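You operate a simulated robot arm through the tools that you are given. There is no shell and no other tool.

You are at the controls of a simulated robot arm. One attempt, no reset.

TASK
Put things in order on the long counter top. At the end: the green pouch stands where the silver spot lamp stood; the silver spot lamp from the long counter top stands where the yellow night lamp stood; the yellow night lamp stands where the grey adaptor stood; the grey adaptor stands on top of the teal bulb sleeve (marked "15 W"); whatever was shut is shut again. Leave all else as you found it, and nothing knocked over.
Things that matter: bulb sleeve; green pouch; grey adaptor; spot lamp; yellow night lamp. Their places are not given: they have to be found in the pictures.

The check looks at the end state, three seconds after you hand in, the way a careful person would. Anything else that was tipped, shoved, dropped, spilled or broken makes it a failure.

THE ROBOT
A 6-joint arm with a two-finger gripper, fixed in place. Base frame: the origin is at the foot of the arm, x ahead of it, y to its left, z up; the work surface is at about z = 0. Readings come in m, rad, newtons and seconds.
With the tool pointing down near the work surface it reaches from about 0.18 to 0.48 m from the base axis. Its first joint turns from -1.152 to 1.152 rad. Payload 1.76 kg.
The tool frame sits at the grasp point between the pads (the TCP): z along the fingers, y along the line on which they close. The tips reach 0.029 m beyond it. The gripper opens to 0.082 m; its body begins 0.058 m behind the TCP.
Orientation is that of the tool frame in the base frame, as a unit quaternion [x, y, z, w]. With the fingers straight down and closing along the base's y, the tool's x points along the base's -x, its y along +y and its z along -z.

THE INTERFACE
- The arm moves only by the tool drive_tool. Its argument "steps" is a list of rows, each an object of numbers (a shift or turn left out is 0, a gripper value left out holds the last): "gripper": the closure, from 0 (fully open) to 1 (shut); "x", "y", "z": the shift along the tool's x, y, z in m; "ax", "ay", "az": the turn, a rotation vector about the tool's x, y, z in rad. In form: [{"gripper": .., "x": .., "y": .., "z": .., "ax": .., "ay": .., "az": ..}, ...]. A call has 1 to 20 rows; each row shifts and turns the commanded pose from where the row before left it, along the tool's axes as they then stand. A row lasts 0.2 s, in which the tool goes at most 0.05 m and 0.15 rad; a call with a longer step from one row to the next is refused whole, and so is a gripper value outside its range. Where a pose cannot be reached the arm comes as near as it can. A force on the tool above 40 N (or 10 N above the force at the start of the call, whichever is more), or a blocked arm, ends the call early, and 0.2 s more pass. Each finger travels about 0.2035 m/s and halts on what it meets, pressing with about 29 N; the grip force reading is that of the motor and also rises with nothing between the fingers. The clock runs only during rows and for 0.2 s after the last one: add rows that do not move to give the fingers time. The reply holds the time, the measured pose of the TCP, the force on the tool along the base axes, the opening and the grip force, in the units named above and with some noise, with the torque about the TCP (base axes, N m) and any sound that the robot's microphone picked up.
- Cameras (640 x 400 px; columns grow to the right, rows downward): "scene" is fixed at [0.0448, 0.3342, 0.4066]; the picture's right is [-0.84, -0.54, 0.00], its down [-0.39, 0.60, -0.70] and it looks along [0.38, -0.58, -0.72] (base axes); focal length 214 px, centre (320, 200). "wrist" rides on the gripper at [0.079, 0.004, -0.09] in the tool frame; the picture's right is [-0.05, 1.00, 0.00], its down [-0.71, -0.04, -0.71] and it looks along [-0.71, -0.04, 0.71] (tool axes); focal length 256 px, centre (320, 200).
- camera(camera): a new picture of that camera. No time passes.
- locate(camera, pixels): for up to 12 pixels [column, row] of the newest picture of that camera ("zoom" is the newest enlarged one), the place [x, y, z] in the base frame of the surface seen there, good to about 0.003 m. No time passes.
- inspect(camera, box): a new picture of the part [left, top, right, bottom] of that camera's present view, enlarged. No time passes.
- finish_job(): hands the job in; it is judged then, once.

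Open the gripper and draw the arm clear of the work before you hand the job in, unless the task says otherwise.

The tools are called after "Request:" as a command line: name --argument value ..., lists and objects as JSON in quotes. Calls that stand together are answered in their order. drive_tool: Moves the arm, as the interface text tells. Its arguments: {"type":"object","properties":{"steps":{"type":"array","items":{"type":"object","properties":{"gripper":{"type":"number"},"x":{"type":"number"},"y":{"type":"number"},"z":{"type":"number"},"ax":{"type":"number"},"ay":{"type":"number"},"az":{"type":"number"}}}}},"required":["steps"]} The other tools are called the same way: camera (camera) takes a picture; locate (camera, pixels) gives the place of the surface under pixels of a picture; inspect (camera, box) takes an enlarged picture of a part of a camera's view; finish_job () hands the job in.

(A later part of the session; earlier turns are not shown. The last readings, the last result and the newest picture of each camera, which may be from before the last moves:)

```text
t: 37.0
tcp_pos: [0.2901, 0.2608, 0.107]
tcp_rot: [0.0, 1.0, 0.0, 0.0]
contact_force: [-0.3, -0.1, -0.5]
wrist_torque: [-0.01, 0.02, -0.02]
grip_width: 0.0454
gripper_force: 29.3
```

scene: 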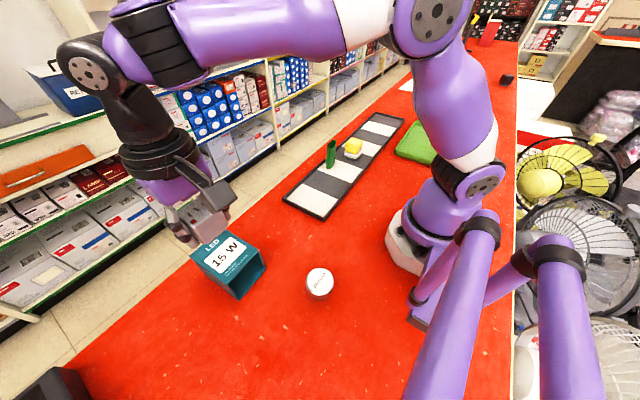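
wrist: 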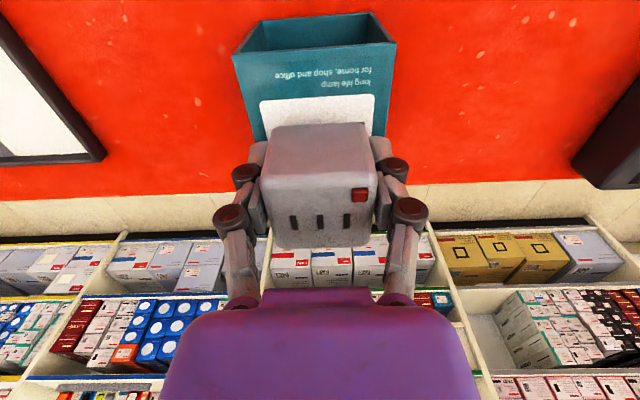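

Readings still show only the free load (about -0.5 to -1 N) at z = 0.107. One more millimetre each, checking for contact.

Request:
drive_tool --steps '[{"z": 0.001}, {}]'

Request:
inspect --camera "wrist" --box '[210, 80, 430, 260]'

```text
t: 37.6
tcp_pos: [0.2898, 0.2602, 0.1039]
tcp_rot: [0.0, 1.0, -0.001, 0.001]
contact_force: [-0.1, -0.1, -1.6]
wrist_torque: [0.0, 0.01, 0.01]
grip_width: 0.045
gripper_force: 29.0
```

```text
2.22 times, centred on (320, 170) of wrist
```

zoom: 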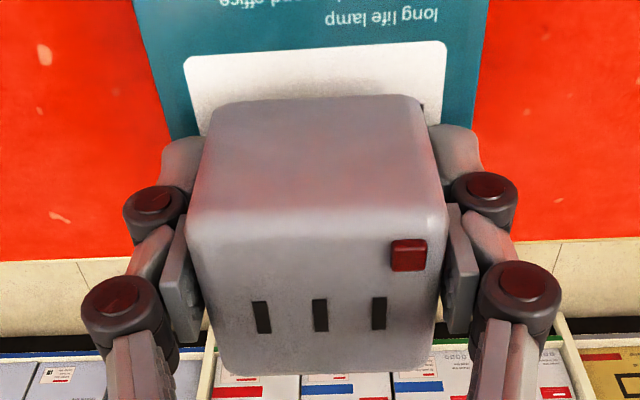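

Request:
drive_tool --steps '[{"z": 0.001}, {}]'

Request:
locate --camera "zoom" --pixels '[[205, 115], [440, 60], [200, 70], [300, 80], [500, 10], [300, 20]]'

```text
t: 38.2
tcp_pos: [0.29, 0.2592, 0.1057]
tcp_rot: [0.0, 1.0, -0.001, 0.001]
contact_force: [-0.1, 0.3, 4.8]
wrist_torque: [-0.05, -0.03, 0.01]
grip_width: 0.0452
gripper_force: 29.1
```

```text
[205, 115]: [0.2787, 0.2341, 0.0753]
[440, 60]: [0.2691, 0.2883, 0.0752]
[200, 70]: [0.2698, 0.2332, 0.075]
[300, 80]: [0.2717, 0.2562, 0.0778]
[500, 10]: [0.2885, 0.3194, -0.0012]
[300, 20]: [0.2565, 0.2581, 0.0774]
```

Force jumped to +4.8 N: the adaptor rests on the sleeve. Opening the fingers a little and slowly.

Request:
drive_tool --steps '[{"gripper": 0.4}, {"gripper": 0.3}, {"gripper": 0.2}, {}, {}]'

Request:
camera --camera "wrist"

```text
t: 39.4
tcp_pos: [0.2889, 0.2598, 0.1045]
tcp_rot: [0.0, 1.0, 0.0, -0.001]
contact_force: [0.6, -0.4, -0.6]
wrist_torque: [0.01, 0.0, -0.03]
grip_width: 0.0655
gripper_force: 0.0
```

```text
taken
```

wrist: 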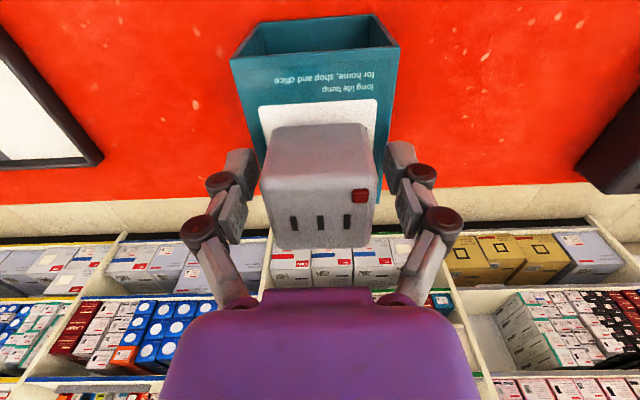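

Released, adaptor standing on the sleeve. Rising straight up and checking.

Request:
drive_tool --steps '[{"z": -0.005}, {"z": -0.015}, {"z": -0.025}, {"z": -0.03}, {"z": -0.025}, {}]'

Request:
camera --camera "wrist"

Request:
camera --camera "scene"

```text
t: 40.8
tcp_pos: [0.29, 0.2605, 0.2058]
tcp_rot: [0.001, 1.0, 0.0, 0.0]
contact_force: [-0.1, 0.4, 0.0]
wrist_torque: [0.02, -0.04, 0.01]
grip_width: 0.0657
gripper_force: 0.0
```

```text
taken
```

wrist: 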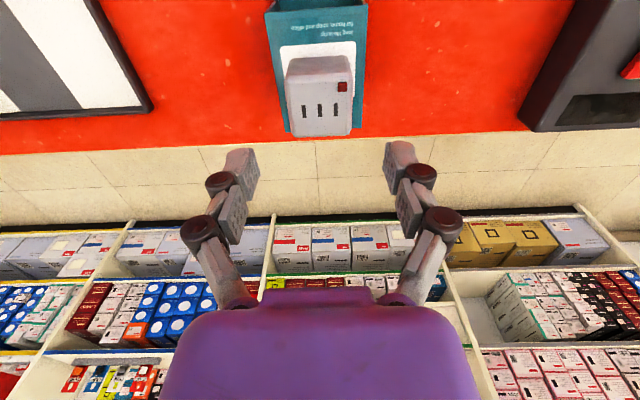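

```text
taken
```

scene: 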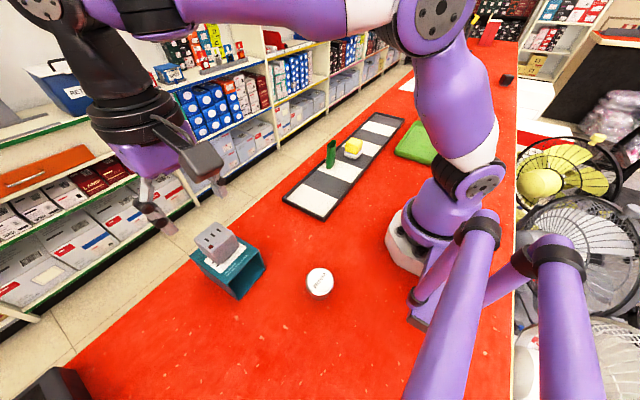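

The adaptor stands squarely on the sleeve. Next the yellow lamp: I fly empty to above (0.272, -0.219).

Request:
drive_tool --steps '[{"x": 0.0015, "y": -0.03}, {"x": 0.0015, "y": -0.04}, {"x": 0.0015, "y": -0.041}, {"x": 0.0015, "y": -0.041}, {"x": 0.0015, "y": -0.041}, {"x": 0.0015, "y": -0.041}, {"x": 0.0015, "y": -0.041}, {"x": 0.0015, "y": -0.041}, {"x": 0.0015, "y": -0.041}, {"x": 0.0015, "y": -0.041}, {"x": 0.0015, "y": -0.041}, {"x": 0.0015, "y": -0.04}, {"z": 0.03}, {"z": 0.03}, {}]'

Request:
camera --camera "wrist"

Request:
inspect --camera "wrist" --box '[240, 30, 440, 170]'

```text
t: 44.0
tcp_pos: [0.2711, -0.2197, 0.1462]
tcp_rot: [0.0, 1.0, 0.0, 0.0]
contact_force: [-0.1, -0.1, 0.2]
wrist_torque: [0.02, 0.01, 0.0]
grip_width: 0.0658
gripper_force: 0.0
```

```text
taken
```

wrist: 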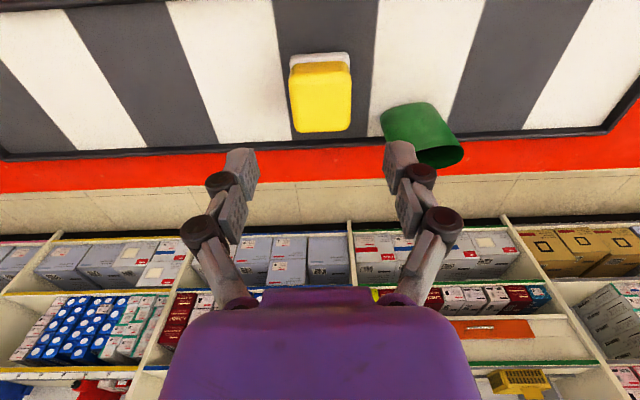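

```text
2.86 times, centred on (340, 100) of wrist
```

zoom: 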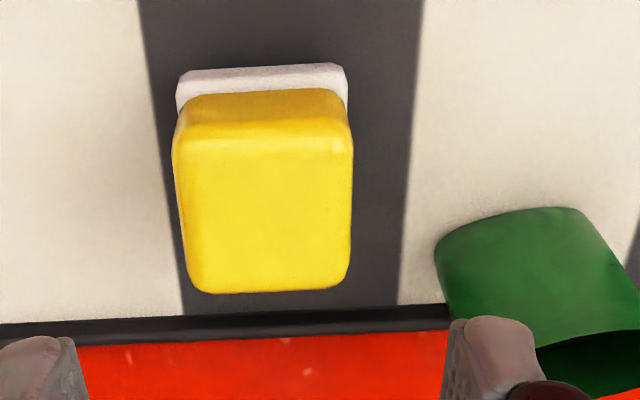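

Request:
locate --camera "zoom" --pixels '[[182, 140], [348, 135], [205, 285], [335, 282], [265, 140], [265, 290], [200, 78], [335, 72], [265, 82], [340, 100], [265, 105], [265, 200]]'

Request:
locate --camera "zoom" --pixels '[[440, 240], [575, 212], [500, 220], [600, 240], [460, 300], [520, 250], [180, 85], [345, 85], [178, 180], [350, 180], [320, 70], [220, 75]]'

```text
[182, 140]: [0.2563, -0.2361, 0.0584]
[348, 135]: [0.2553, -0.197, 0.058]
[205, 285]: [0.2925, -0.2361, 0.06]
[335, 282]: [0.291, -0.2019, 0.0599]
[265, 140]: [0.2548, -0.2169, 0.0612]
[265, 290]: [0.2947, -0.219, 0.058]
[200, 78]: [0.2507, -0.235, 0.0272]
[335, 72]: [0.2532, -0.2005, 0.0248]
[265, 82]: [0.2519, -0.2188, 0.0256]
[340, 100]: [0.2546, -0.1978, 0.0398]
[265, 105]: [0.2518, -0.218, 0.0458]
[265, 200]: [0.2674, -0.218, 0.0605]
```

```text
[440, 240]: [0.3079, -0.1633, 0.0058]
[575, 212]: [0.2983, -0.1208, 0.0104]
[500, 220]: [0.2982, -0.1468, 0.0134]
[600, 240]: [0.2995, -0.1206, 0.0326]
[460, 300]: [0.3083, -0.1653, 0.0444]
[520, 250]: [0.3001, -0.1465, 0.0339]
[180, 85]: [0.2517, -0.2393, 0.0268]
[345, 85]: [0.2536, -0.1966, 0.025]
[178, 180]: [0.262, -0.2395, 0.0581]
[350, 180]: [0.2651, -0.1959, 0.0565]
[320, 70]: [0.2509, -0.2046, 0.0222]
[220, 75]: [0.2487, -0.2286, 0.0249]
```

Yellow lamp refined: centre (0.2725, -0.218), body top 0.0605, foot plate top ≈ 0.026. Descending to z ≈ 0.054 so the tips stay just above the plate and grip the yellow body.

Request:
drive_tool --steps '[{"x": -0.0014, "y": 0.0017, "z": 0.02}, {"z": 0.03}, {"z": 0.025}, {"z": 0.012}, {"z": 0.005}, {}]'

Request:
camera --camera "wrist"

```text
t: 45.4
tcp_pos: [0.2735, -0.2167, 0.0535]
tcp_rot: [0.0, 1.0, 0.0, 0.001]
contact_force: [-0.2, 0.0, -0.2]
wrist_torque: [-0.03, 0.0, 0.01]
grip_width: 0.0656
gripper_force: 0.1
```

```text
taken
```

wrist: 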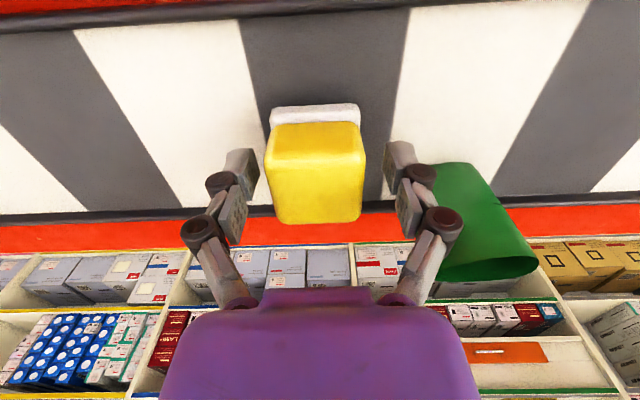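

Lamp body is between the fingers (265–366) and the pouch behind the right finger is untouched. Closing and then lifting a few millimetres slowly.

Request:
drive_tool --steps '[{"gripper": 0.35}, {"gripper": 0.5}, {"gripper": 0.75}, {"gripper": 1.0}, {}, {}]'

Request:
camera --camera "wrist"

```text
t: 46.8
tcp_pos: [0.2727, -0.2169, 0.0538]
tcp_rot: [0.0, 1.0, 0.0, 0.0]
contact_force: [-0.4, 0.5, 6.0]
wrist_torque: [0.04, -0.01, -0.01]
grip_width: 0.043
gripper_force: 28.7
```

```text
taken
```

wrist: 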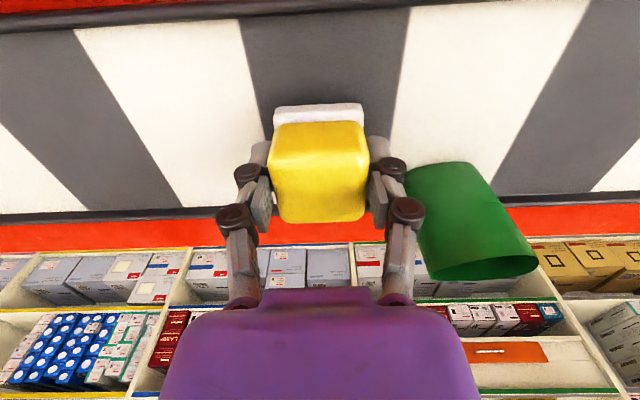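

Gripped at 0.043 m. Lifting slowly.

Request:
drive_tool --steps '[{"z": -0.001}, {"z": -0.002}, {"z": -0.002}, {"z": -0.003}, {"z": -0.004}, {"z": -0.006}, {"z": -0.008}, {"z": -0.01}, {"z": -0.01}, {"z": -0.008}, {"z": -0.004}, {}]'

Request:
camera --camera "wrist"

```text
t: 49.4
tcp_pos: [0.2734, -0.2175, 0.112]
tcp_rot: [0.0, 1.0, 0.0, 0.001]
contact_force: [-0.5, -0.1, -1.1]
wrist_torque: [0.03, 0.01, 0.03]
grip_width: 0.0431
gripper_force: 29.4
```

```text
taken
```

wrist: 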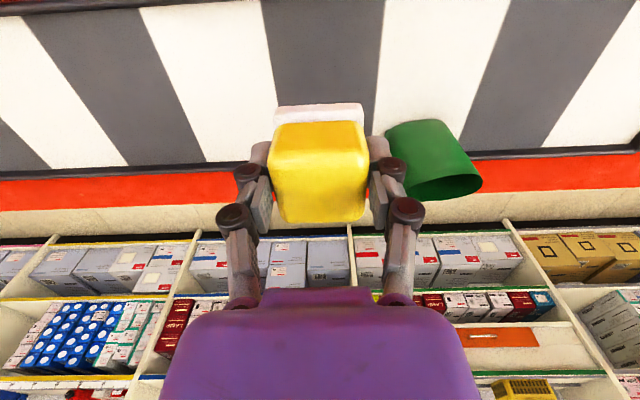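

Lamp held (width 0.043). Shifting -0.1145 m in y to the adaptor's old place at (0.272, -0.332).

Request:
drive_tool --steps '[{"y": -0.005}, {"y": -0.01}, {"y": -0.015}, {"y": -0.02}, {"y": -0.02}, {"y": -0.015, "x": 0.001}, {"y": -0.012}, {"y": -0.009}, {"y": -0.005}, {"y": -0.0035}, {}, {"z": 0.005}, {"z": 0.012}, {"z": 0.014}, {"z": 0.012}, {"z": 0.007}, {"z": 0.003}, {}]'

Request:
camera --camera "wrist"

```text
t: 53.2
tcp_pos: [0.2705, -0.3328, 0.0587]
tcp_rot: [0.0, 1.0, 0.0, 0.0]
contact_force: [-0.5, 0.0, -1.3]
wrist_torque: [0.0, 0.03, 0.01]
grip_width: 0.0429
gripper_force: 29.4
```

```text
taken
```

wrist: 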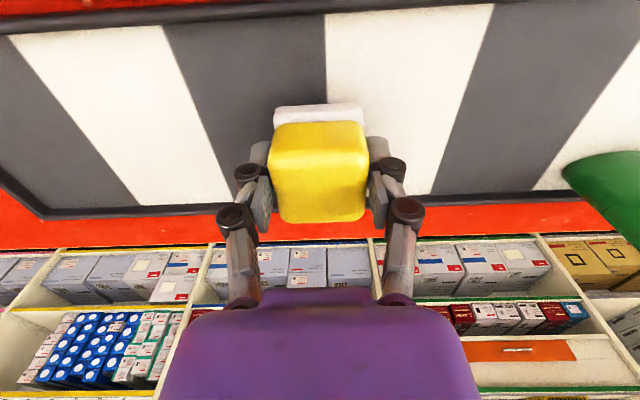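

At (0.271, -0.3325, 0.0587), about 5 mm above touchdown. Lowering in 1 mm rows.

Request:
drive_tool --steps '[{"z": 0.001, "x": -0.0005}, {"z": 0.001}, {"z": 0.001}, {"z": 0.001}, {}]'

```text
t: 54.4
tcp_pos: [0.2722, -0.3311, 0.0533]
tcp_rot: [-0.001, 1.0, -0.001, 0.0]
contact_force: [0.1, -0.3, -1.9]
wrist_torque: [0.01, -0.03, 0.0]
grip_width: 0.0432
gripper_force: 28.5
```

Request:
drive_tool --steps '[{"z": 0.001}, {}]'

```text
t: 55.0
tcp_pos: [0.2719, -0.3317, 0.052]
tcp_rot: [0.0, 1.0, 0.0, 0.001]
contact_force: [0.2, -0.9, -0.3]
wrist_torque: [0.01, 0.05, 0.0]
grip_width: 0.0428
gripper_force: 28.9
```

Load reading went from -1.9 to -0.3 N, near touchdown. One more millimetre.

Request:
drive_tool --steps '[{"z": 0.001}, {}]'

```text
t: 55.6
tcp_pos: [0.2725, -0.333, 0.0538]
tcp_rot: [0.0, 1.0, -0.001, 0.0]
contact_force: [-3.4, 3.2, 15.4]
wrist_torque: [0.2, 0.15, -0.01]
grip_width: 0.0432
gripper_force: 28.8
```

Firm contact (15 N). I'll ease up half a millimetre and open the fingers slowly.

Request:
drive_tool --steps '[{"z": -0.0007}, {"gripper": 0.42}, {"gripper": 0.3}, {"gripper": 0.2}, {}, {}]'

Request:
camera --camera "wrist"

```text
t: 57.0
tcp_pos: [0.2718, -0.3323, 0.053]
tcp_rot: [0.0, 1.0, 0.0, 0.0]
contact_force: [-0.5, -0.4, 0.9]
wrist_torque: [-0.01, 0.0, 0.01]
grip_width: 0.0658
gripper_force: 0.0
```

```text
taken
```

wrist: 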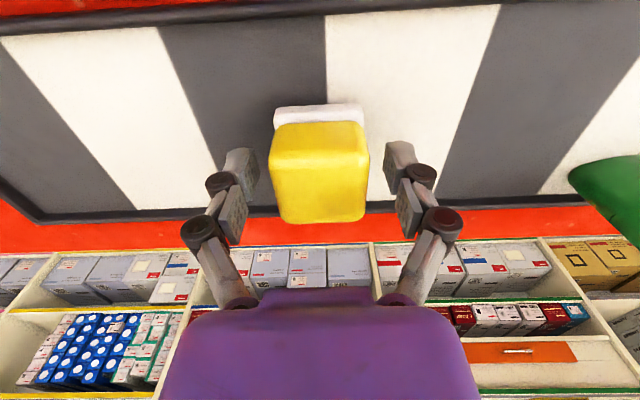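

Released and standing. Rising straight up and verifying with both cameras.

Request:
drive_tool --steps '[{"z": -0.005}, {"z": -0.015}, {"z": -0.03}, {"z": -0.035}, {"z": -0.03}, {}]'

Request:
camera --camera "wrist"

Request:
inspect --camera "scene" --box '[270, 95, 420, 225]'

```text
t: 58.4
tcp_pos: [0.2731, -0.3319, 0.1686]
tcp_rot: [0.0, 1.0, 0.0, 0.0]
contact_force: [-0.2, -0.7, 0.2]
wrist_torque: [0.01, 0.02, -0.02]
grip_width: 0.0656
gripper_force: 0.1
```

```text
taken
```

wrist: 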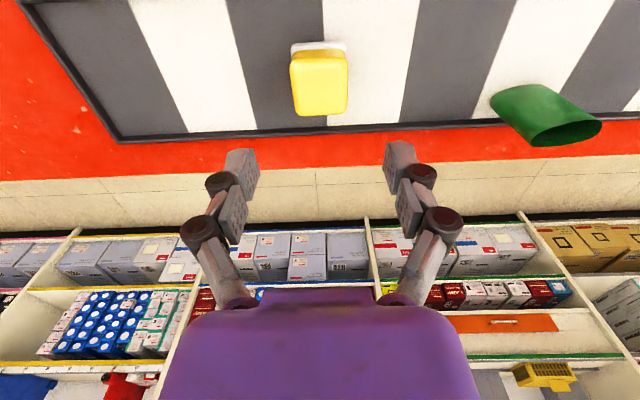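

```text
3.08 times, centred on (345, 160) of scene
```

zoom: 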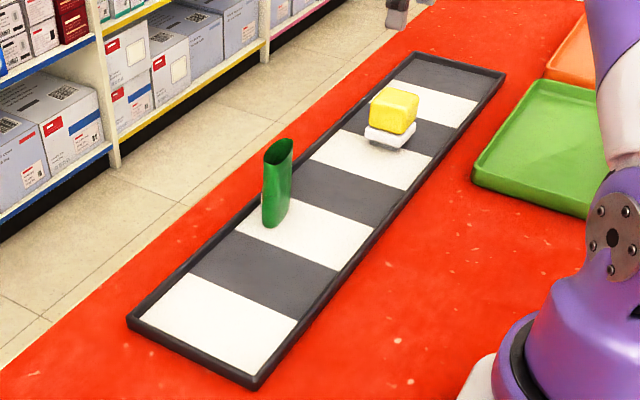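

Yellow lamp stands at the adaptor's old place and the pouch is undisturbed. Now I fly empty to above the spot lamp at about (0.1285, 0.2015).

Request:
drive_tool --steps '[{"y": 0.03}, {"y": 0.04, "z": -0.01}, {"y": 0.04, "z": -0.01}, {"y": 0.04, "z": -0.01}, {"y": 0.04}, {"y": 0.04}, {"y": 0.04}, {"y": 0.04}, {"y": 0.04}, {"y": 0.04}, {"y": 0.04}, {"x": 0.02, "y": 0.02}, {"x": 0.035, "y": 0.02}, {"x": 0.035, "y": 0.02}, {"x": 0.035, "y": 0.02}, {"x": 0.0195, "y": 0.0235}, {}]'

Request:
camera --camera "wrist"

Request:
camera --camera "scene"

```text
t: 62.0
tcp_pos: [0.1279, 0.2014, 0.1979]
tcp_rot: [0.001, 1.0, 0.0, 0.0]
contact_force: [0.3, -0.1, 0.0]
wrist_torque: [0.0, -0.02, -0.04]
grip_width: 0.0656
gripper_force: 0.1
```

```text
taken
```

wrist: 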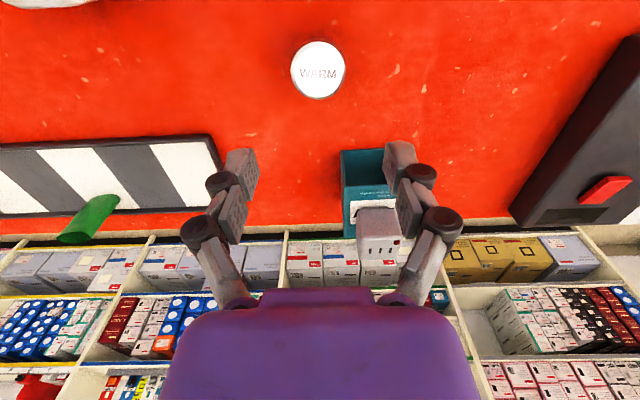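

```text
taken
```

scene: 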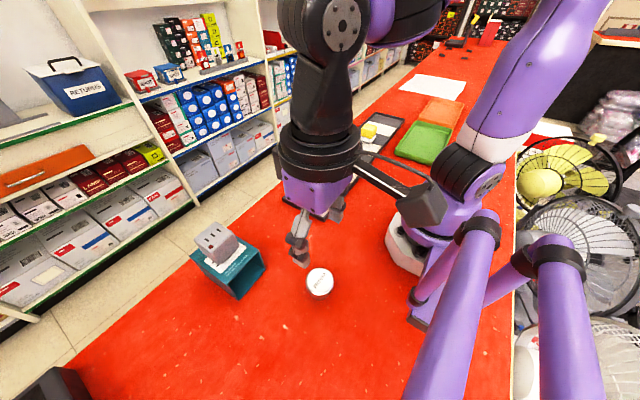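

The lamp is at (318,69) between finger columns. I'll measure its rim and the purple tubes near the base for clearance of the wrist camera box.

Request:
inspect --camera "wrist" --box '[270, 20, 370, 120]'

Request:
locate --camera "zoom" --pixels '[[320, 110], [320, 200], [320, 290], [230, 200], [400, 200], [220, 200], [412, 200], [250, 130], [390, 130], [250, 270], [390, 270], [320, 310]]'

Request:
locate --camera "scene" --pixels '[[460, 290], [475, 235], [490, 245], [550, 330], [420, 210], [420, 320], [440, 350], [405, 250], [395, 240]]'

```text
4.00 times, centred on (320, 70) of wrist
```

zoom: 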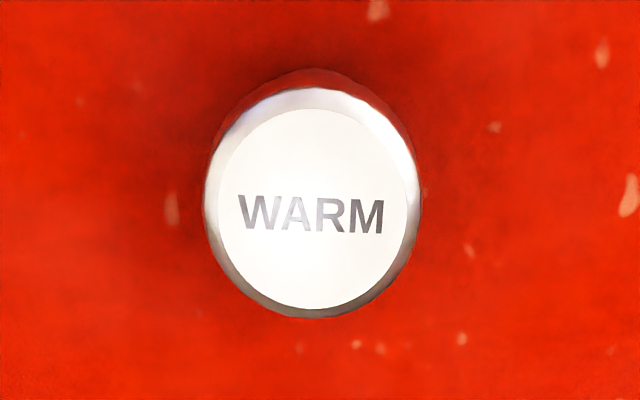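

```text
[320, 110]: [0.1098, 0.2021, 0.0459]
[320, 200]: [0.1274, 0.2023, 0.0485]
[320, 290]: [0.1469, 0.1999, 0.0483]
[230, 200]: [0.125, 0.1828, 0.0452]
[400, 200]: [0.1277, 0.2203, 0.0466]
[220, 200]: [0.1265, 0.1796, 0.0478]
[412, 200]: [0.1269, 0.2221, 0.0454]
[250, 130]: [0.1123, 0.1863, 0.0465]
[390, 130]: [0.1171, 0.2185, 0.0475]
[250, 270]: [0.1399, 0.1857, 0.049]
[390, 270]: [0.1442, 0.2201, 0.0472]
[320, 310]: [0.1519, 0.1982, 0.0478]
```

```text
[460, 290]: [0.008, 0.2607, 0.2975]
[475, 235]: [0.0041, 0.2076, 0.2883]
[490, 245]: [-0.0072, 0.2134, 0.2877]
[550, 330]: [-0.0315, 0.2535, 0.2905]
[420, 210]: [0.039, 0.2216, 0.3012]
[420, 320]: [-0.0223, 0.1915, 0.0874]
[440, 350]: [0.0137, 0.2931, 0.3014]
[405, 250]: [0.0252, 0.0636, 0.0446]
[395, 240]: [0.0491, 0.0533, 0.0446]
```

Lamp centre ≈ (0.129, 0.201), rim diameter ≈ 0.047, top z ≈ 0.047. The stand tubes near (0.004, 0.208, 0.288) clear the wrist camera box and descending increases the gap. Going down to z ≈ 0.08 first.

Request:
drive_tool --steps '[{"x": -0.001, "y": -0.0005, "z": 0.02}, {"z": 0.03}, {"z": 0.03}, {"z": 0.025}, {"z": 0.013}, {}]'

Request:
camera --camera "wrist"

Request:
inspect --camera "wrist" --box '[230, 80, 410, 220]'

```text
t: 63.4
tcp_pos: [0.128, 0.2001, 0.08]
tcp_rot: [0.0, 1.0, 0.001, 0.0]
contact_force: [-0.9, -0.3, 0.1]
wrist_torque: [0.0, -0.02, -0.04]
grip_width: 0.0658
gripper_force: 0.0
```

```text
taken
```

wrist: 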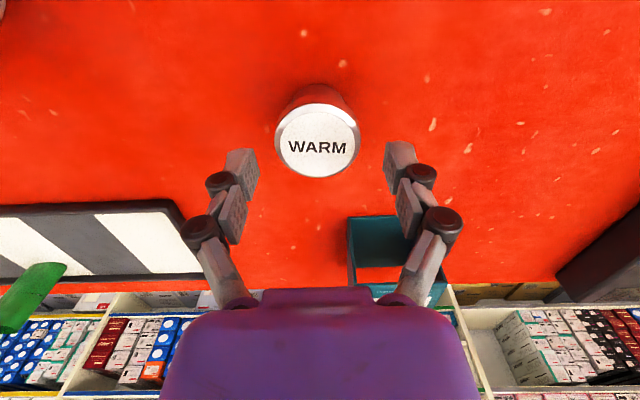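

```text
2.86 times, centred on (320, 150) of wrist
```

zoom: 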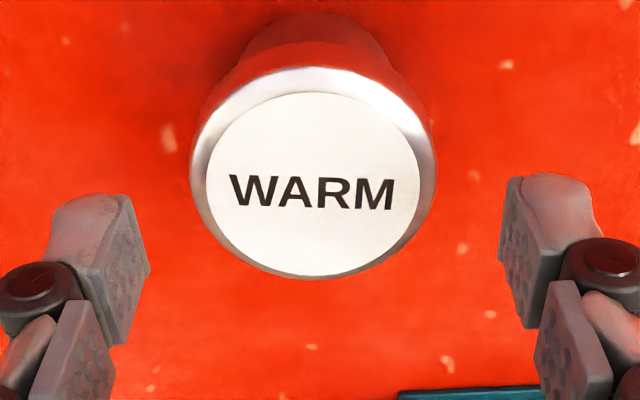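

Request:
locate --camera "zoom" --pixels '[[314, 75], [314, 100], [314, 180], [314, 270], [200, 170], [428, 170], [314, 40], [314, 20], [260, 45], [380, 45], [235, 60], [400, 55]]'

```text
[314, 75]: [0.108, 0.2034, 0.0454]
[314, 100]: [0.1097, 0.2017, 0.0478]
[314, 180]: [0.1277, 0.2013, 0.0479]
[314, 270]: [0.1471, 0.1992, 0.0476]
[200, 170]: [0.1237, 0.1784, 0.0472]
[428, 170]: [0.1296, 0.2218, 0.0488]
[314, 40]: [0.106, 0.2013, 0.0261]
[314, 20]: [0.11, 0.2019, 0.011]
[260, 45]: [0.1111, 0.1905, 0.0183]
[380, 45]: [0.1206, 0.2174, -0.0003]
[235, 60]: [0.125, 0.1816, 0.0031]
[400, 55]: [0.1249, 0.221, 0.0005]
```

Centre confirmed at (0.128, 0.2005), matching the TCP. Descending to z ≈ 0.042 and then closing.

Request:
drive_tool --steps '[{"z": 0.02}, {"z": 0.013}, {"z": 0.005}, {}, {"gripper": 0.35}, {"gripper": 0.5}, {"gripper": 0.75}, {"gripper": 1.0}, {}, {}]'

Request:
camera --camera "wrist"

```text
t: 65.6
tcp_pos: [0.1291, 0.202, 0.0417]
tcp_rot: [-0.001, 1.0, -0.001, -0.001]
contact_force: [-1.4, -3.3, 10.5]
wrist_torque: [-0.17, 0.01, 0.03]
grip_width: 0.0479
gripper_force: 28.5
```

```text
taken
```

wrist: 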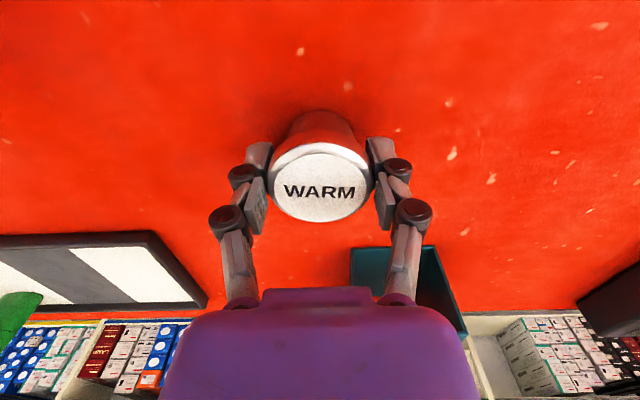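

Gripped at the rim, width 0.048. Lifting very slowly.

Request:
drive_tool --steps '[{"z": -0.001}, {"z": -0.001}, {"z": -0.002}, {"z": -0.002}, {"z": -0.003}, {"z": -0.004}, {}]'

Request:
inspect --camera "wrist" --box '[210, 80, 430, 260]'

```text
t: 67.2
tcp_pos: [0.1296, 0.2013, 0.0548]
tcp_rot: [0.0, 1.0, 0.001, -0.001]
contact_force: [0.5, 0.3, -0.2]
wrist_torque: [0.03, 0.01, 0.01]
grip_width: 0.0477
gripper_force: 29.0
```

```text
2.22 times, centred on (320, 170) of wrist
```

zoom: 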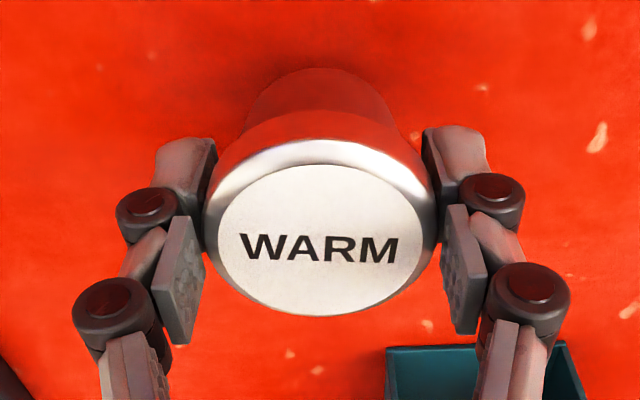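

The lamp appears to follow. Continuing the lift to z ≈ 0.16 and checking from the scene camera.

Request:
drive_tool --steps '[{"z": -0.004}, {"z": -0.007}, {"z": -0.01}, {"z": -0.013}, {"z": -0.015}, {"z": -0.015}, {"z": -0.015}, {"z": -0.012}, {"z": -0.009}, {"z": -0.005}, {}]'

Request:
camera --camera "wrist"

Request:
camera --camera "scene"

```text
t: 69.6
tcp_pos: [0.1287, 0.2005, 0.1609]
tcp_rot: [0.001, 1.0, 0.0, 0.0]
contact_force: [0.6, -0.2, -0.8]
wrist_torque: [0.02, -0.02, 0.0]
grip_width: 0.0477
gripper_force: 28.8
```

```text
taken
```

wrist: 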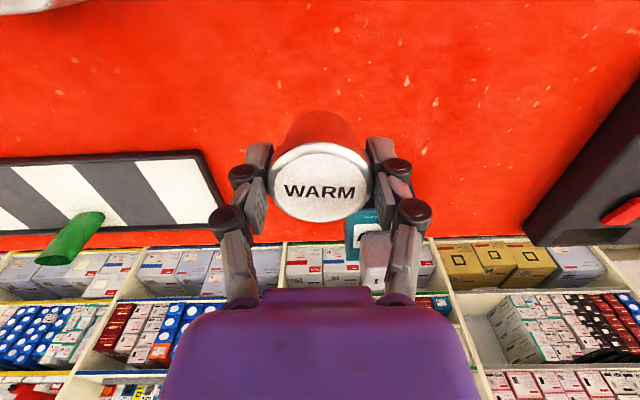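

```text
taken
```

scene: 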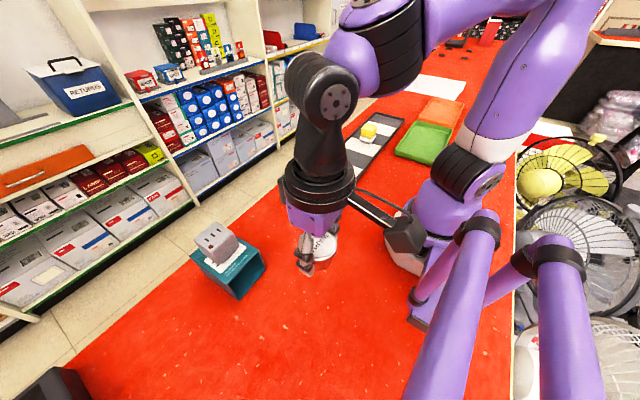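

Lamp is in the grip, off the counter. Moving it outward and then along -y toward the yellow lamp's old place, first leg.

Request:
drive_tool --steps '[{"x": -0.006, "y": -0.005}, {"x": -0.012, "y": -0.01}, {"x": -0.018, "y": -0.015}, {"x": -0.02, "y": -0.016}, {"x": -0.02, "y": -0.016}, {"x": -0.02, "y": -0.016}, {"x": -0.015, "y": -0.016}, {"x": -0.01, "y": -0.02}, {"x": -0.002, "y": -0.022}, {"x": -0.002, "y": -0.022}, {"x": -0.002, "y": -0.022}, {"x": -0.002, "y": -0.022}, {"x": -0.002, "y": -0.022}, {"x": -0.002, "y": -0.022}, {"x": -0.002, "y": -0.02}, {"x": -0.002, "y": -0.015}, {"x": -0.001, "y": -0.01}, {"y": -0.005}, {}]'

Request:
camera --camera "wrist"

```text
t: 73.6
tcp_pos: [0.2668, -0.0941, 0.1606]
tcp_rot: [0.0, 1.0, 0.0, 0.0]
contact_force: [0.0, 0.3, 0.1]
wrist_torque: [0.02, -0.02, 0.04]
grip_width: 0.0477
gripper_force: 28.7
```

```text
taken
```

wrist: 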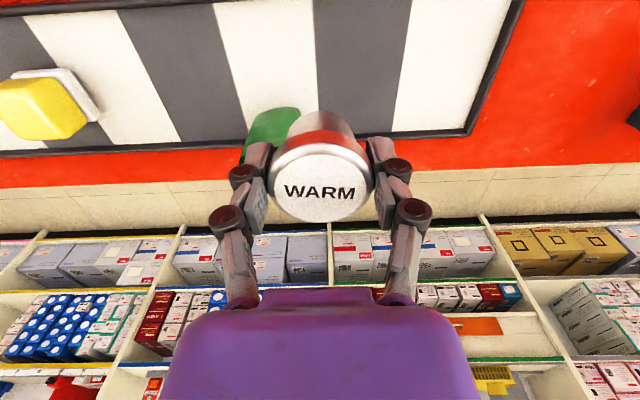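

Lamp still held; now at y = -0.094. Moving the last -0.124 m in y and to x = 0.2725.

Request:
drive_tool --steps '[{"y": -0.005, "x": -0.001}, {"y": -0.01, "x": -0.001}, {"y": -0.015, "x": -0.001}, {"y": -0.02, "x": -0.001}, {"y": -0.02, "x": -0.001}, {"y": -0.018, "x": -0.0007}, {"y": -0.014}, {"y": -0.011}, {"y": -0.007}, {"y": -0.004}, {}]'

Request:
camera --camera "wrist"

```text
t: 76.0
tcp_pos: [0.272, -0.2203, 0.1591]
tcp_rot: [0.0, 1.0, 0.0, 0.0]
contact_force: [0.0, 0.6, -0.9]
wrist_torque: [0.03, 0.0, -0.03]
grip_width: 0.0476
gripper_force: 29.3
```

```text
taken
```

wrist: 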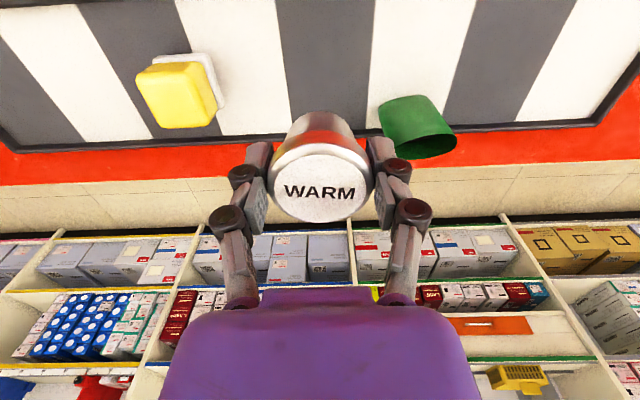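

Lamp is above the yellow lamp's old place, at (0.272, -0.219). Descending to about 5 mm above touchdown (z ≈ 0.052).

Request:
drive_tool --steps '[{"z": 0.006}, {"z": 0.012}, {"z": 0.016}, {"z": 0.018}, {"z": 0.018}, {"z": 0.016}, {"z": 0.012}, {"z": 0.006}, {"z": 0.003}, {}]'

Request:
camera --camera "wrist"

```text
t: 78.2
tcp_pos: [0.2722, -0.219, 0.053]
tcp_rot: [0.0, 1.0, -0.001, 0.0]
contact_force: [-0.3, -0.1, -0.6]
wrist_torque: [-0.01, 0.05, 0.02]
grip_width: 0.0479
gripper_force: 28.6
```

```text
taken
```

wrist: 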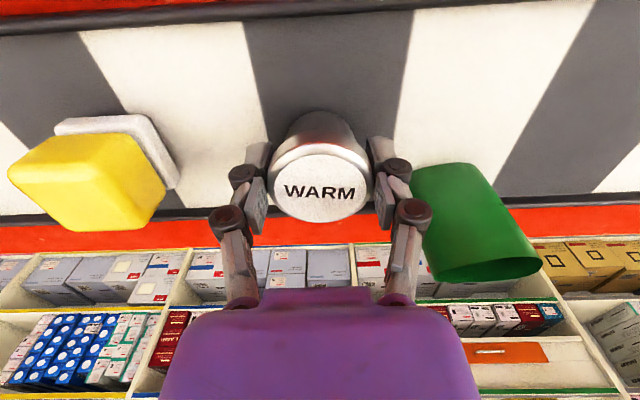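

Position matches the yellow lamp's earlier spot on the grey stripe. Lowering in 1 mm rows to feel the mat.

Request:
drive_tool --steps '[{"z": 0.001}, {"z": 0.001}, {"z": 0.001}, {"z": 0.001}, {}]'

```text
t: 79.4
tcp_pos: [0.2725, -0.2192, 0.0483]
tcp_rot: [0.0, 1.0, 0.001, 0.0]
contact_force: [0.1, 0.1, -0.8]
wrist_torque: [-0.02, 0.01, 0.02]
grip_width: 0.0478
gripper_force: 28.9
```

Request:
drive_tool --steps '[{"z": 0.0007, "y": 0.0005}, {}]'

```text
t: 80.0
tcp_pos: [0.2719, -0.2185, 0.0483]
tcp_rot: [0.0, 1.0, 0.0, 0.0]
contact_force: [0.7, -0.2, 0.0]
wrist_torque: [0.04, -0.01, -0.03]
grip_width: 0.0476
gripper_force: 28.8
```

No clear contact yet (about 0 N). Another 0.7 mm.

Request:
drive_tool --steps '[{"z": 0.0007}, {}]'

```text
t: 80.6
tcp_pos: [0.2727, -0.219, 0.0476]
tcp_rot: [0.0, 1.0, 0.0, 0.0]
contact_force: [-0.3, -0.6, -0.4]
wrist_torque: [-0.01, 0.02, 0.0]
grip_width: 0.0479
gripper_force: 28.7
```

Request:
drive_tool --steps '[{"z": 0.0007}, {}]'

```text
t: 81.2
tcp_pos: [0.271, -0.2188, 0.0483]
tcp_rot: [0.0, 1.0, 0.001, 0.001]
contact_force: [-1.2, 2.2, 10.3]
wrist_torque: [0.09, 0.02, 0.0]
grip_width: 0.0477
gripper_force: 28.6
```

Contact at +10 N: the lamp rests on the mat. Opening slowly.

Request:
drive_tool --steps '[{"z": -0.0005}, {"gripper": 0.38}, {"gripper": 0.3}, {"gripper": 0.2}, {}, {}]'

Request:
camera --camera "wrist"

```text
t: 82.6
tcp_pos: [0.2722, -0.2179, 0.0483]
tcp_rot: [0.0, 1.0, 0.001, 0.0]
contact_force: [0.3, 0.6, 0.7]
wrist_torque: [-0.04, -0.01, -0.06]
grip_width: 0.0655
gripper_force: 0.1
```

```text
taken
```

wrist: 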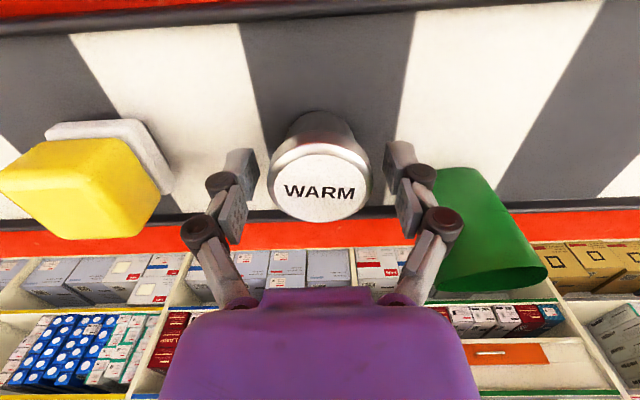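

Lamp released and upright. Rising straight up and checking both views.

Request:
drive_tool --steps '[{"z": -0.004}, {"z": -0.012}, {"z": -0.025}, {"z": -0.035}, {"z": -0.04}, {"z": -0.03}, {}]'

Request:
camera --camera "wrist"

Request:
inspect --camera "scene" --box '[270, 95, 420, 225]'

```text
t: 84.2
tcp_pos: [0.272, -0.2192, 0.1941]
tcp_rot: [0.0, 1.0, 0.001, 0.0]
contact_force: [-0.2, -0.6, 0.7]
wrist_torque: [-0.01, 0.02, -0.01]
grip_width: 0.0658
gripper_force: 0.0
```

```text
taken
```

wrist: 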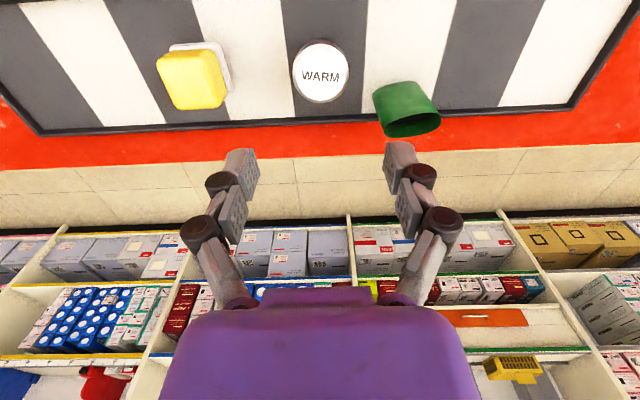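

```text
3.08 times, centred on (345, 160) of scene
```

zoom: 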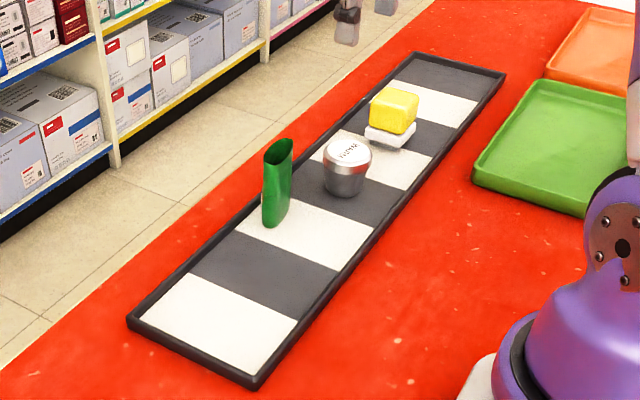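

Yellow lamp, spot lamp and pouch all upright in place. Next the pouch: I move above it at (0.309, -0.140) to measure its orientation.

Request:
drive_tool --steps '[{"x": -0.012, "y": 0.027}, {"x": -0.013, "y": 0.027}, {"x": -0.012, "y": 0.025}, {}]'

Request:
camera --camera "wrist"

Request:
inspect --camera "wrist" --box '[250, 20, 390, 130]'

```text
t: 85.2
tcp_pos: [0.3087, -0.1404, 0.1932]
tcp_rot: [0.0, 1.0, 0.0, -0.001]
contact_force: [-0.6, -0.2, 1.4]
wrist_torque: [0.01, 0.0, 0.0]
grip_width: 0.066
gripper_force: 0.0
```

```text
taken
```

wrist: 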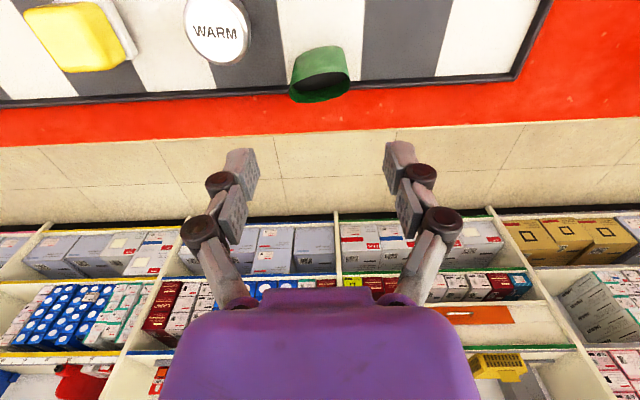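

```text
3.64 times, centred on (320, 75) of wrist
```

zoom: 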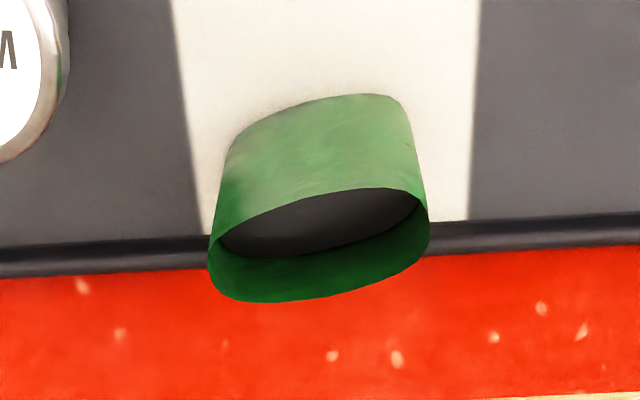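

Request:
locate --camera "zoom" --pixels '[[211, 262], [427, 205], [240, 220], [320, 195], [400, 190], [225, 292], [290, 299], [380, 285], [420, 255], [320, 240], [345, 265], [260, 290]]'

Request:
locate --camera "zoom" --pixels '[[232, 140], [405, 110], [320, 105], [380, 97], [260, 120], [225, 180], [415, 160], [320, 150], [300, 225], [330, 215], [270, 230], [380, 210]]'

```text
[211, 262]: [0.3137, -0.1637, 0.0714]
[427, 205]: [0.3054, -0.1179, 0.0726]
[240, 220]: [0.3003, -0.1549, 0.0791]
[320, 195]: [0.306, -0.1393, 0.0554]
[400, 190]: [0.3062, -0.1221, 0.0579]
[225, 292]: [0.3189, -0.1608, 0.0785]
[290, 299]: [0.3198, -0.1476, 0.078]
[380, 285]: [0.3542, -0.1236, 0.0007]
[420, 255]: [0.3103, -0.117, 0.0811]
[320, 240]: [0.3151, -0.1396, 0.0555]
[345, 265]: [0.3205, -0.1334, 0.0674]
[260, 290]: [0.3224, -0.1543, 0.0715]
```

```text
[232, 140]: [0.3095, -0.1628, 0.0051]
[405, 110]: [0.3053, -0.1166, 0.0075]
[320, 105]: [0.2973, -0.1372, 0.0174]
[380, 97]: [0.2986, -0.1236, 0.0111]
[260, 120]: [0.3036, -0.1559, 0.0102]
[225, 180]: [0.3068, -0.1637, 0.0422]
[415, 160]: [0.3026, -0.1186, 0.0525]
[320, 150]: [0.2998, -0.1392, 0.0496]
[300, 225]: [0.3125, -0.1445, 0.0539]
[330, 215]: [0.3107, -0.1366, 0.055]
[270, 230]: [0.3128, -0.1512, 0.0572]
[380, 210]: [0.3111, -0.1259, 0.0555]
```

The pouch is an oval with contents at z ≈ 0.055 inside, centre (0.3095, -0.140), long axis turned about +0.14 rad from y. I'll yaw the tool to φ ≈ 1.71 so the fingers close across its thin side, and narrow the opening.

Request:
drive_tool --steps '[{"az": -0.1425, "gripper": 0.39}, {"az": -0.1425}, {"az": -0.1425}, {"az": -0.1425}, {"az": -0.1425}, {"az": -0.1425}, {"az": -0.1425}, {"az": -0.1425}, {"az": -0.1425}, {"az": -0.1425}, {"az": -0.1425}, {"az": -0.1425}, {}]'

Request:
camera --camera "wrist"

Request:
camera --camera "scene"

```text
t: 88.0
tcp_pos: [0.3098, -0.1394, 0.1932]
tcp_rot: [0.755, -0.656, 0.0, 0.0]
contact_force: [-0.4, 0.4, 0.3]
wrist_torque: [-0.01, 0.01, -0.01]
grip_width: 0.05
gripper_force: 0.1
```

```text
taken
```

wrist: 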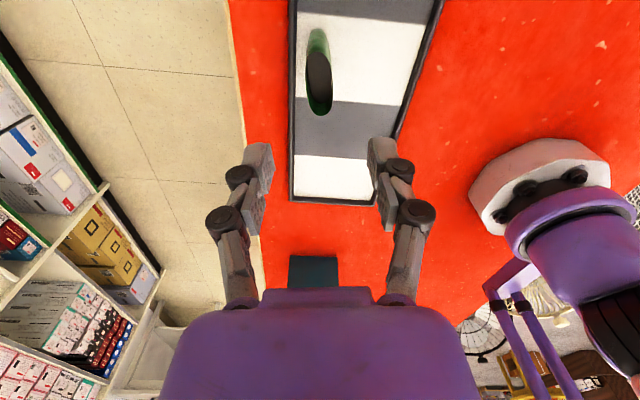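

```text
taken
```

scene: 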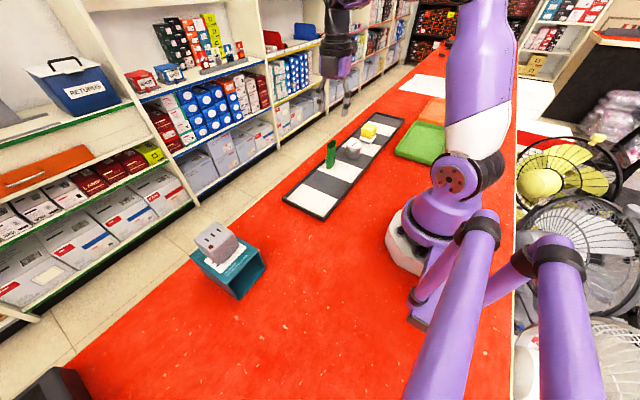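

Yaw reached. The pouch shows at (318,75), upright in the picture. I'll enlarge it and refine its centre.

Request:
inspect --camera "wrist" --box '[270, 20, 370, 130]'

Request:
locate --camera "zoom" --pixels '[[315, 130], [320, 340], [270, 230], [365, 230], [290, 60], [320, 40], [270, 150], [340, 60], [320, 250], [280, 290], [360, 290], [310, 110]]'

```text
3.64 times, centred on (320, 75) of wrist
```

zoom: 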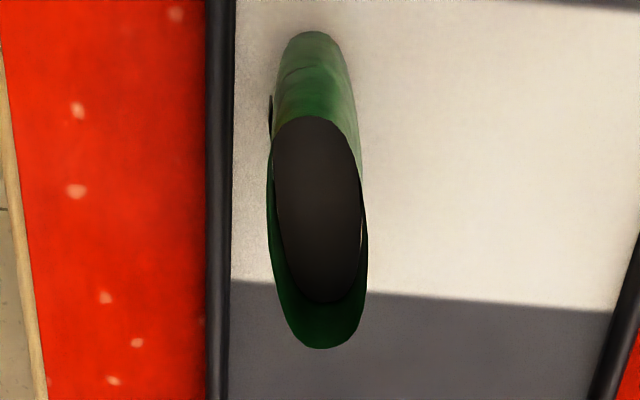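

```text
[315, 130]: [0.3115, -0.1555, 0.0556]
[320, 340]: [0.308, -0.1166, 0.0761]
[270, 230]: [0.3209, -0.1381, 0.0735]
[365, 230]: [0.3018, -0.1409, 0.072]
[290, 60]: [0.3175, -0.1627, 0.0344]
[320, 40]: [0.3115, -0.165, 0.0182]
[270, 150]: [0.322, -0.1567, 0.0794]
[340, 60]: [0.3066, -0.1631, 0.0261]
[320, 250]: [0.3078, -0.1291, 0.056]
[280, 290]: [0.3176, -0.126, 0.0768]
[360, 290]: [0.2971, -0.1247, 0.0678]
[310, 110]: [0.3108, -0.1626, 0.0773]
```

Pouch centre ≈ (0.310, -0.140), aligned with the tool. Descending to z ≈ 0.10 first to check finger clearance.

Request:
drive_tool --steps '[{"z": 0.02}, {"z": 0.03}, {"z": 0.025}, {"z": 0.015}, {"z": 0.003}, {}]'

Request:
camera --camera "wrist"

Request:
inspect --camera "scene" --box '[270, 95, 420, 225]'

```text
t: 89.4
tcp_pos: [0.3102, -0.1389, 0.0994]
tcp_rot: [0.754, -0.657, 0.0, 0.0]
contact_force: [0.3, 0.4, 0.5]
wrist_torque: [0.04, 0.0, 0.01]
grip_width: 0.05
gripper_force: 0.1
```

```text
taken
```

wrist: 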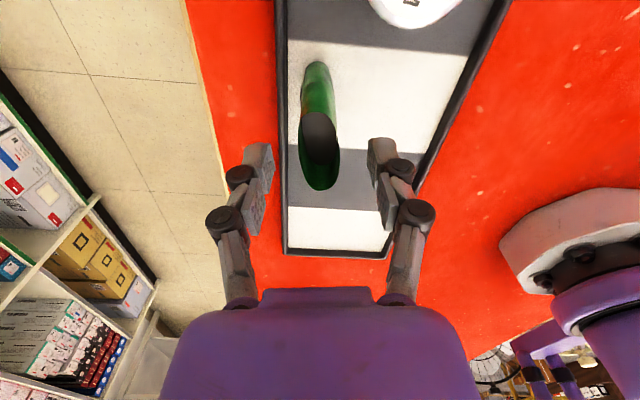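

```text
3.08 times, centred on (345, 160) of scene
```

zoom: 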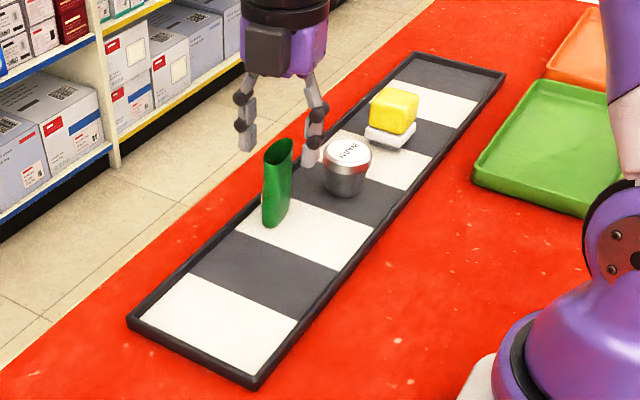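

The pouch is centred between the fingers (columns 260–375). Descending the remaining 5 cm to z ≈ 0.050.

Request:
drive_tool --steps '[{"z": 0.012}, {"z": 0.015}, {"z": 0.013}, {"z": 0.007}, {"z": 0.002}, {}]'

Request:
camera --camera "wrist"

Request:
inspect --camera "scene" --box '[270, 95, 420, 225]'

```text
t: 90.8
tcp_pos: [0.31, -0.1396, 0.0517]
tcp_rot: [0.755, -0.656, 0.001, 0.0]
contact_force: [-0.4, -0.7, -0.5]
wrist_torque: [0.0, 0.01, 0.03]
grip_width: 0.0498
gripper_force: 0.1
```

```text
taken
```

wrist: 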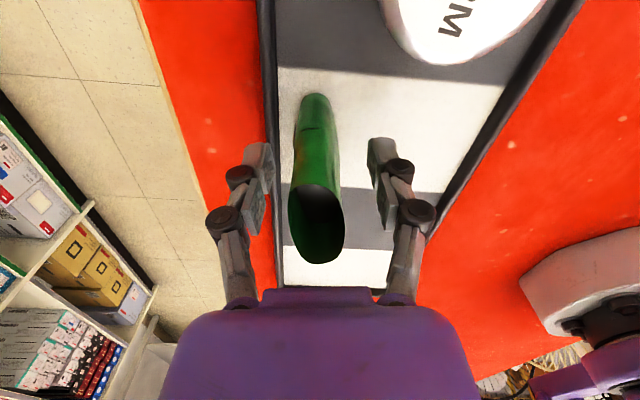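

```text
3.08 times, centred on (345, 160) of scene
```

zoom: 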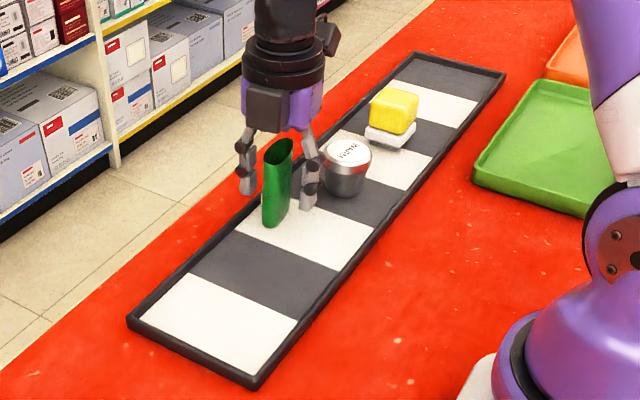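

Fingers straddle the pouch. Closing gradually to see where contact begins.

Request:
drive_tool --steps '[{"gripper": 0.5}, {"gripper": 0.6}, {"gripper": 0.68}, {"gripper": 0.74}, {"gripper": 0.78}, {}]'

Request:
inspect --camera "wrist" --box '[200, 80, 440, 280]'

```text
t: 92.2
tcp_pos: [0.3081, -0.1402, 0.051]
tcp_rot: [0.754, -0.657, 0.0, 0.0]
contact_force: [-0.8, 0.8, 0.8]
wrist_torque: [-0.02, -0.02, 0.0]
grip_width: 0.0209
gripper_force: 28.7
```

```text
2.00 times, centred on (320, 180) of wrist
```

zoom: 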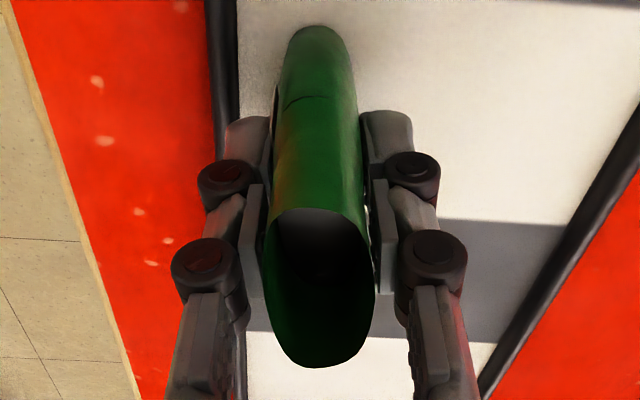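

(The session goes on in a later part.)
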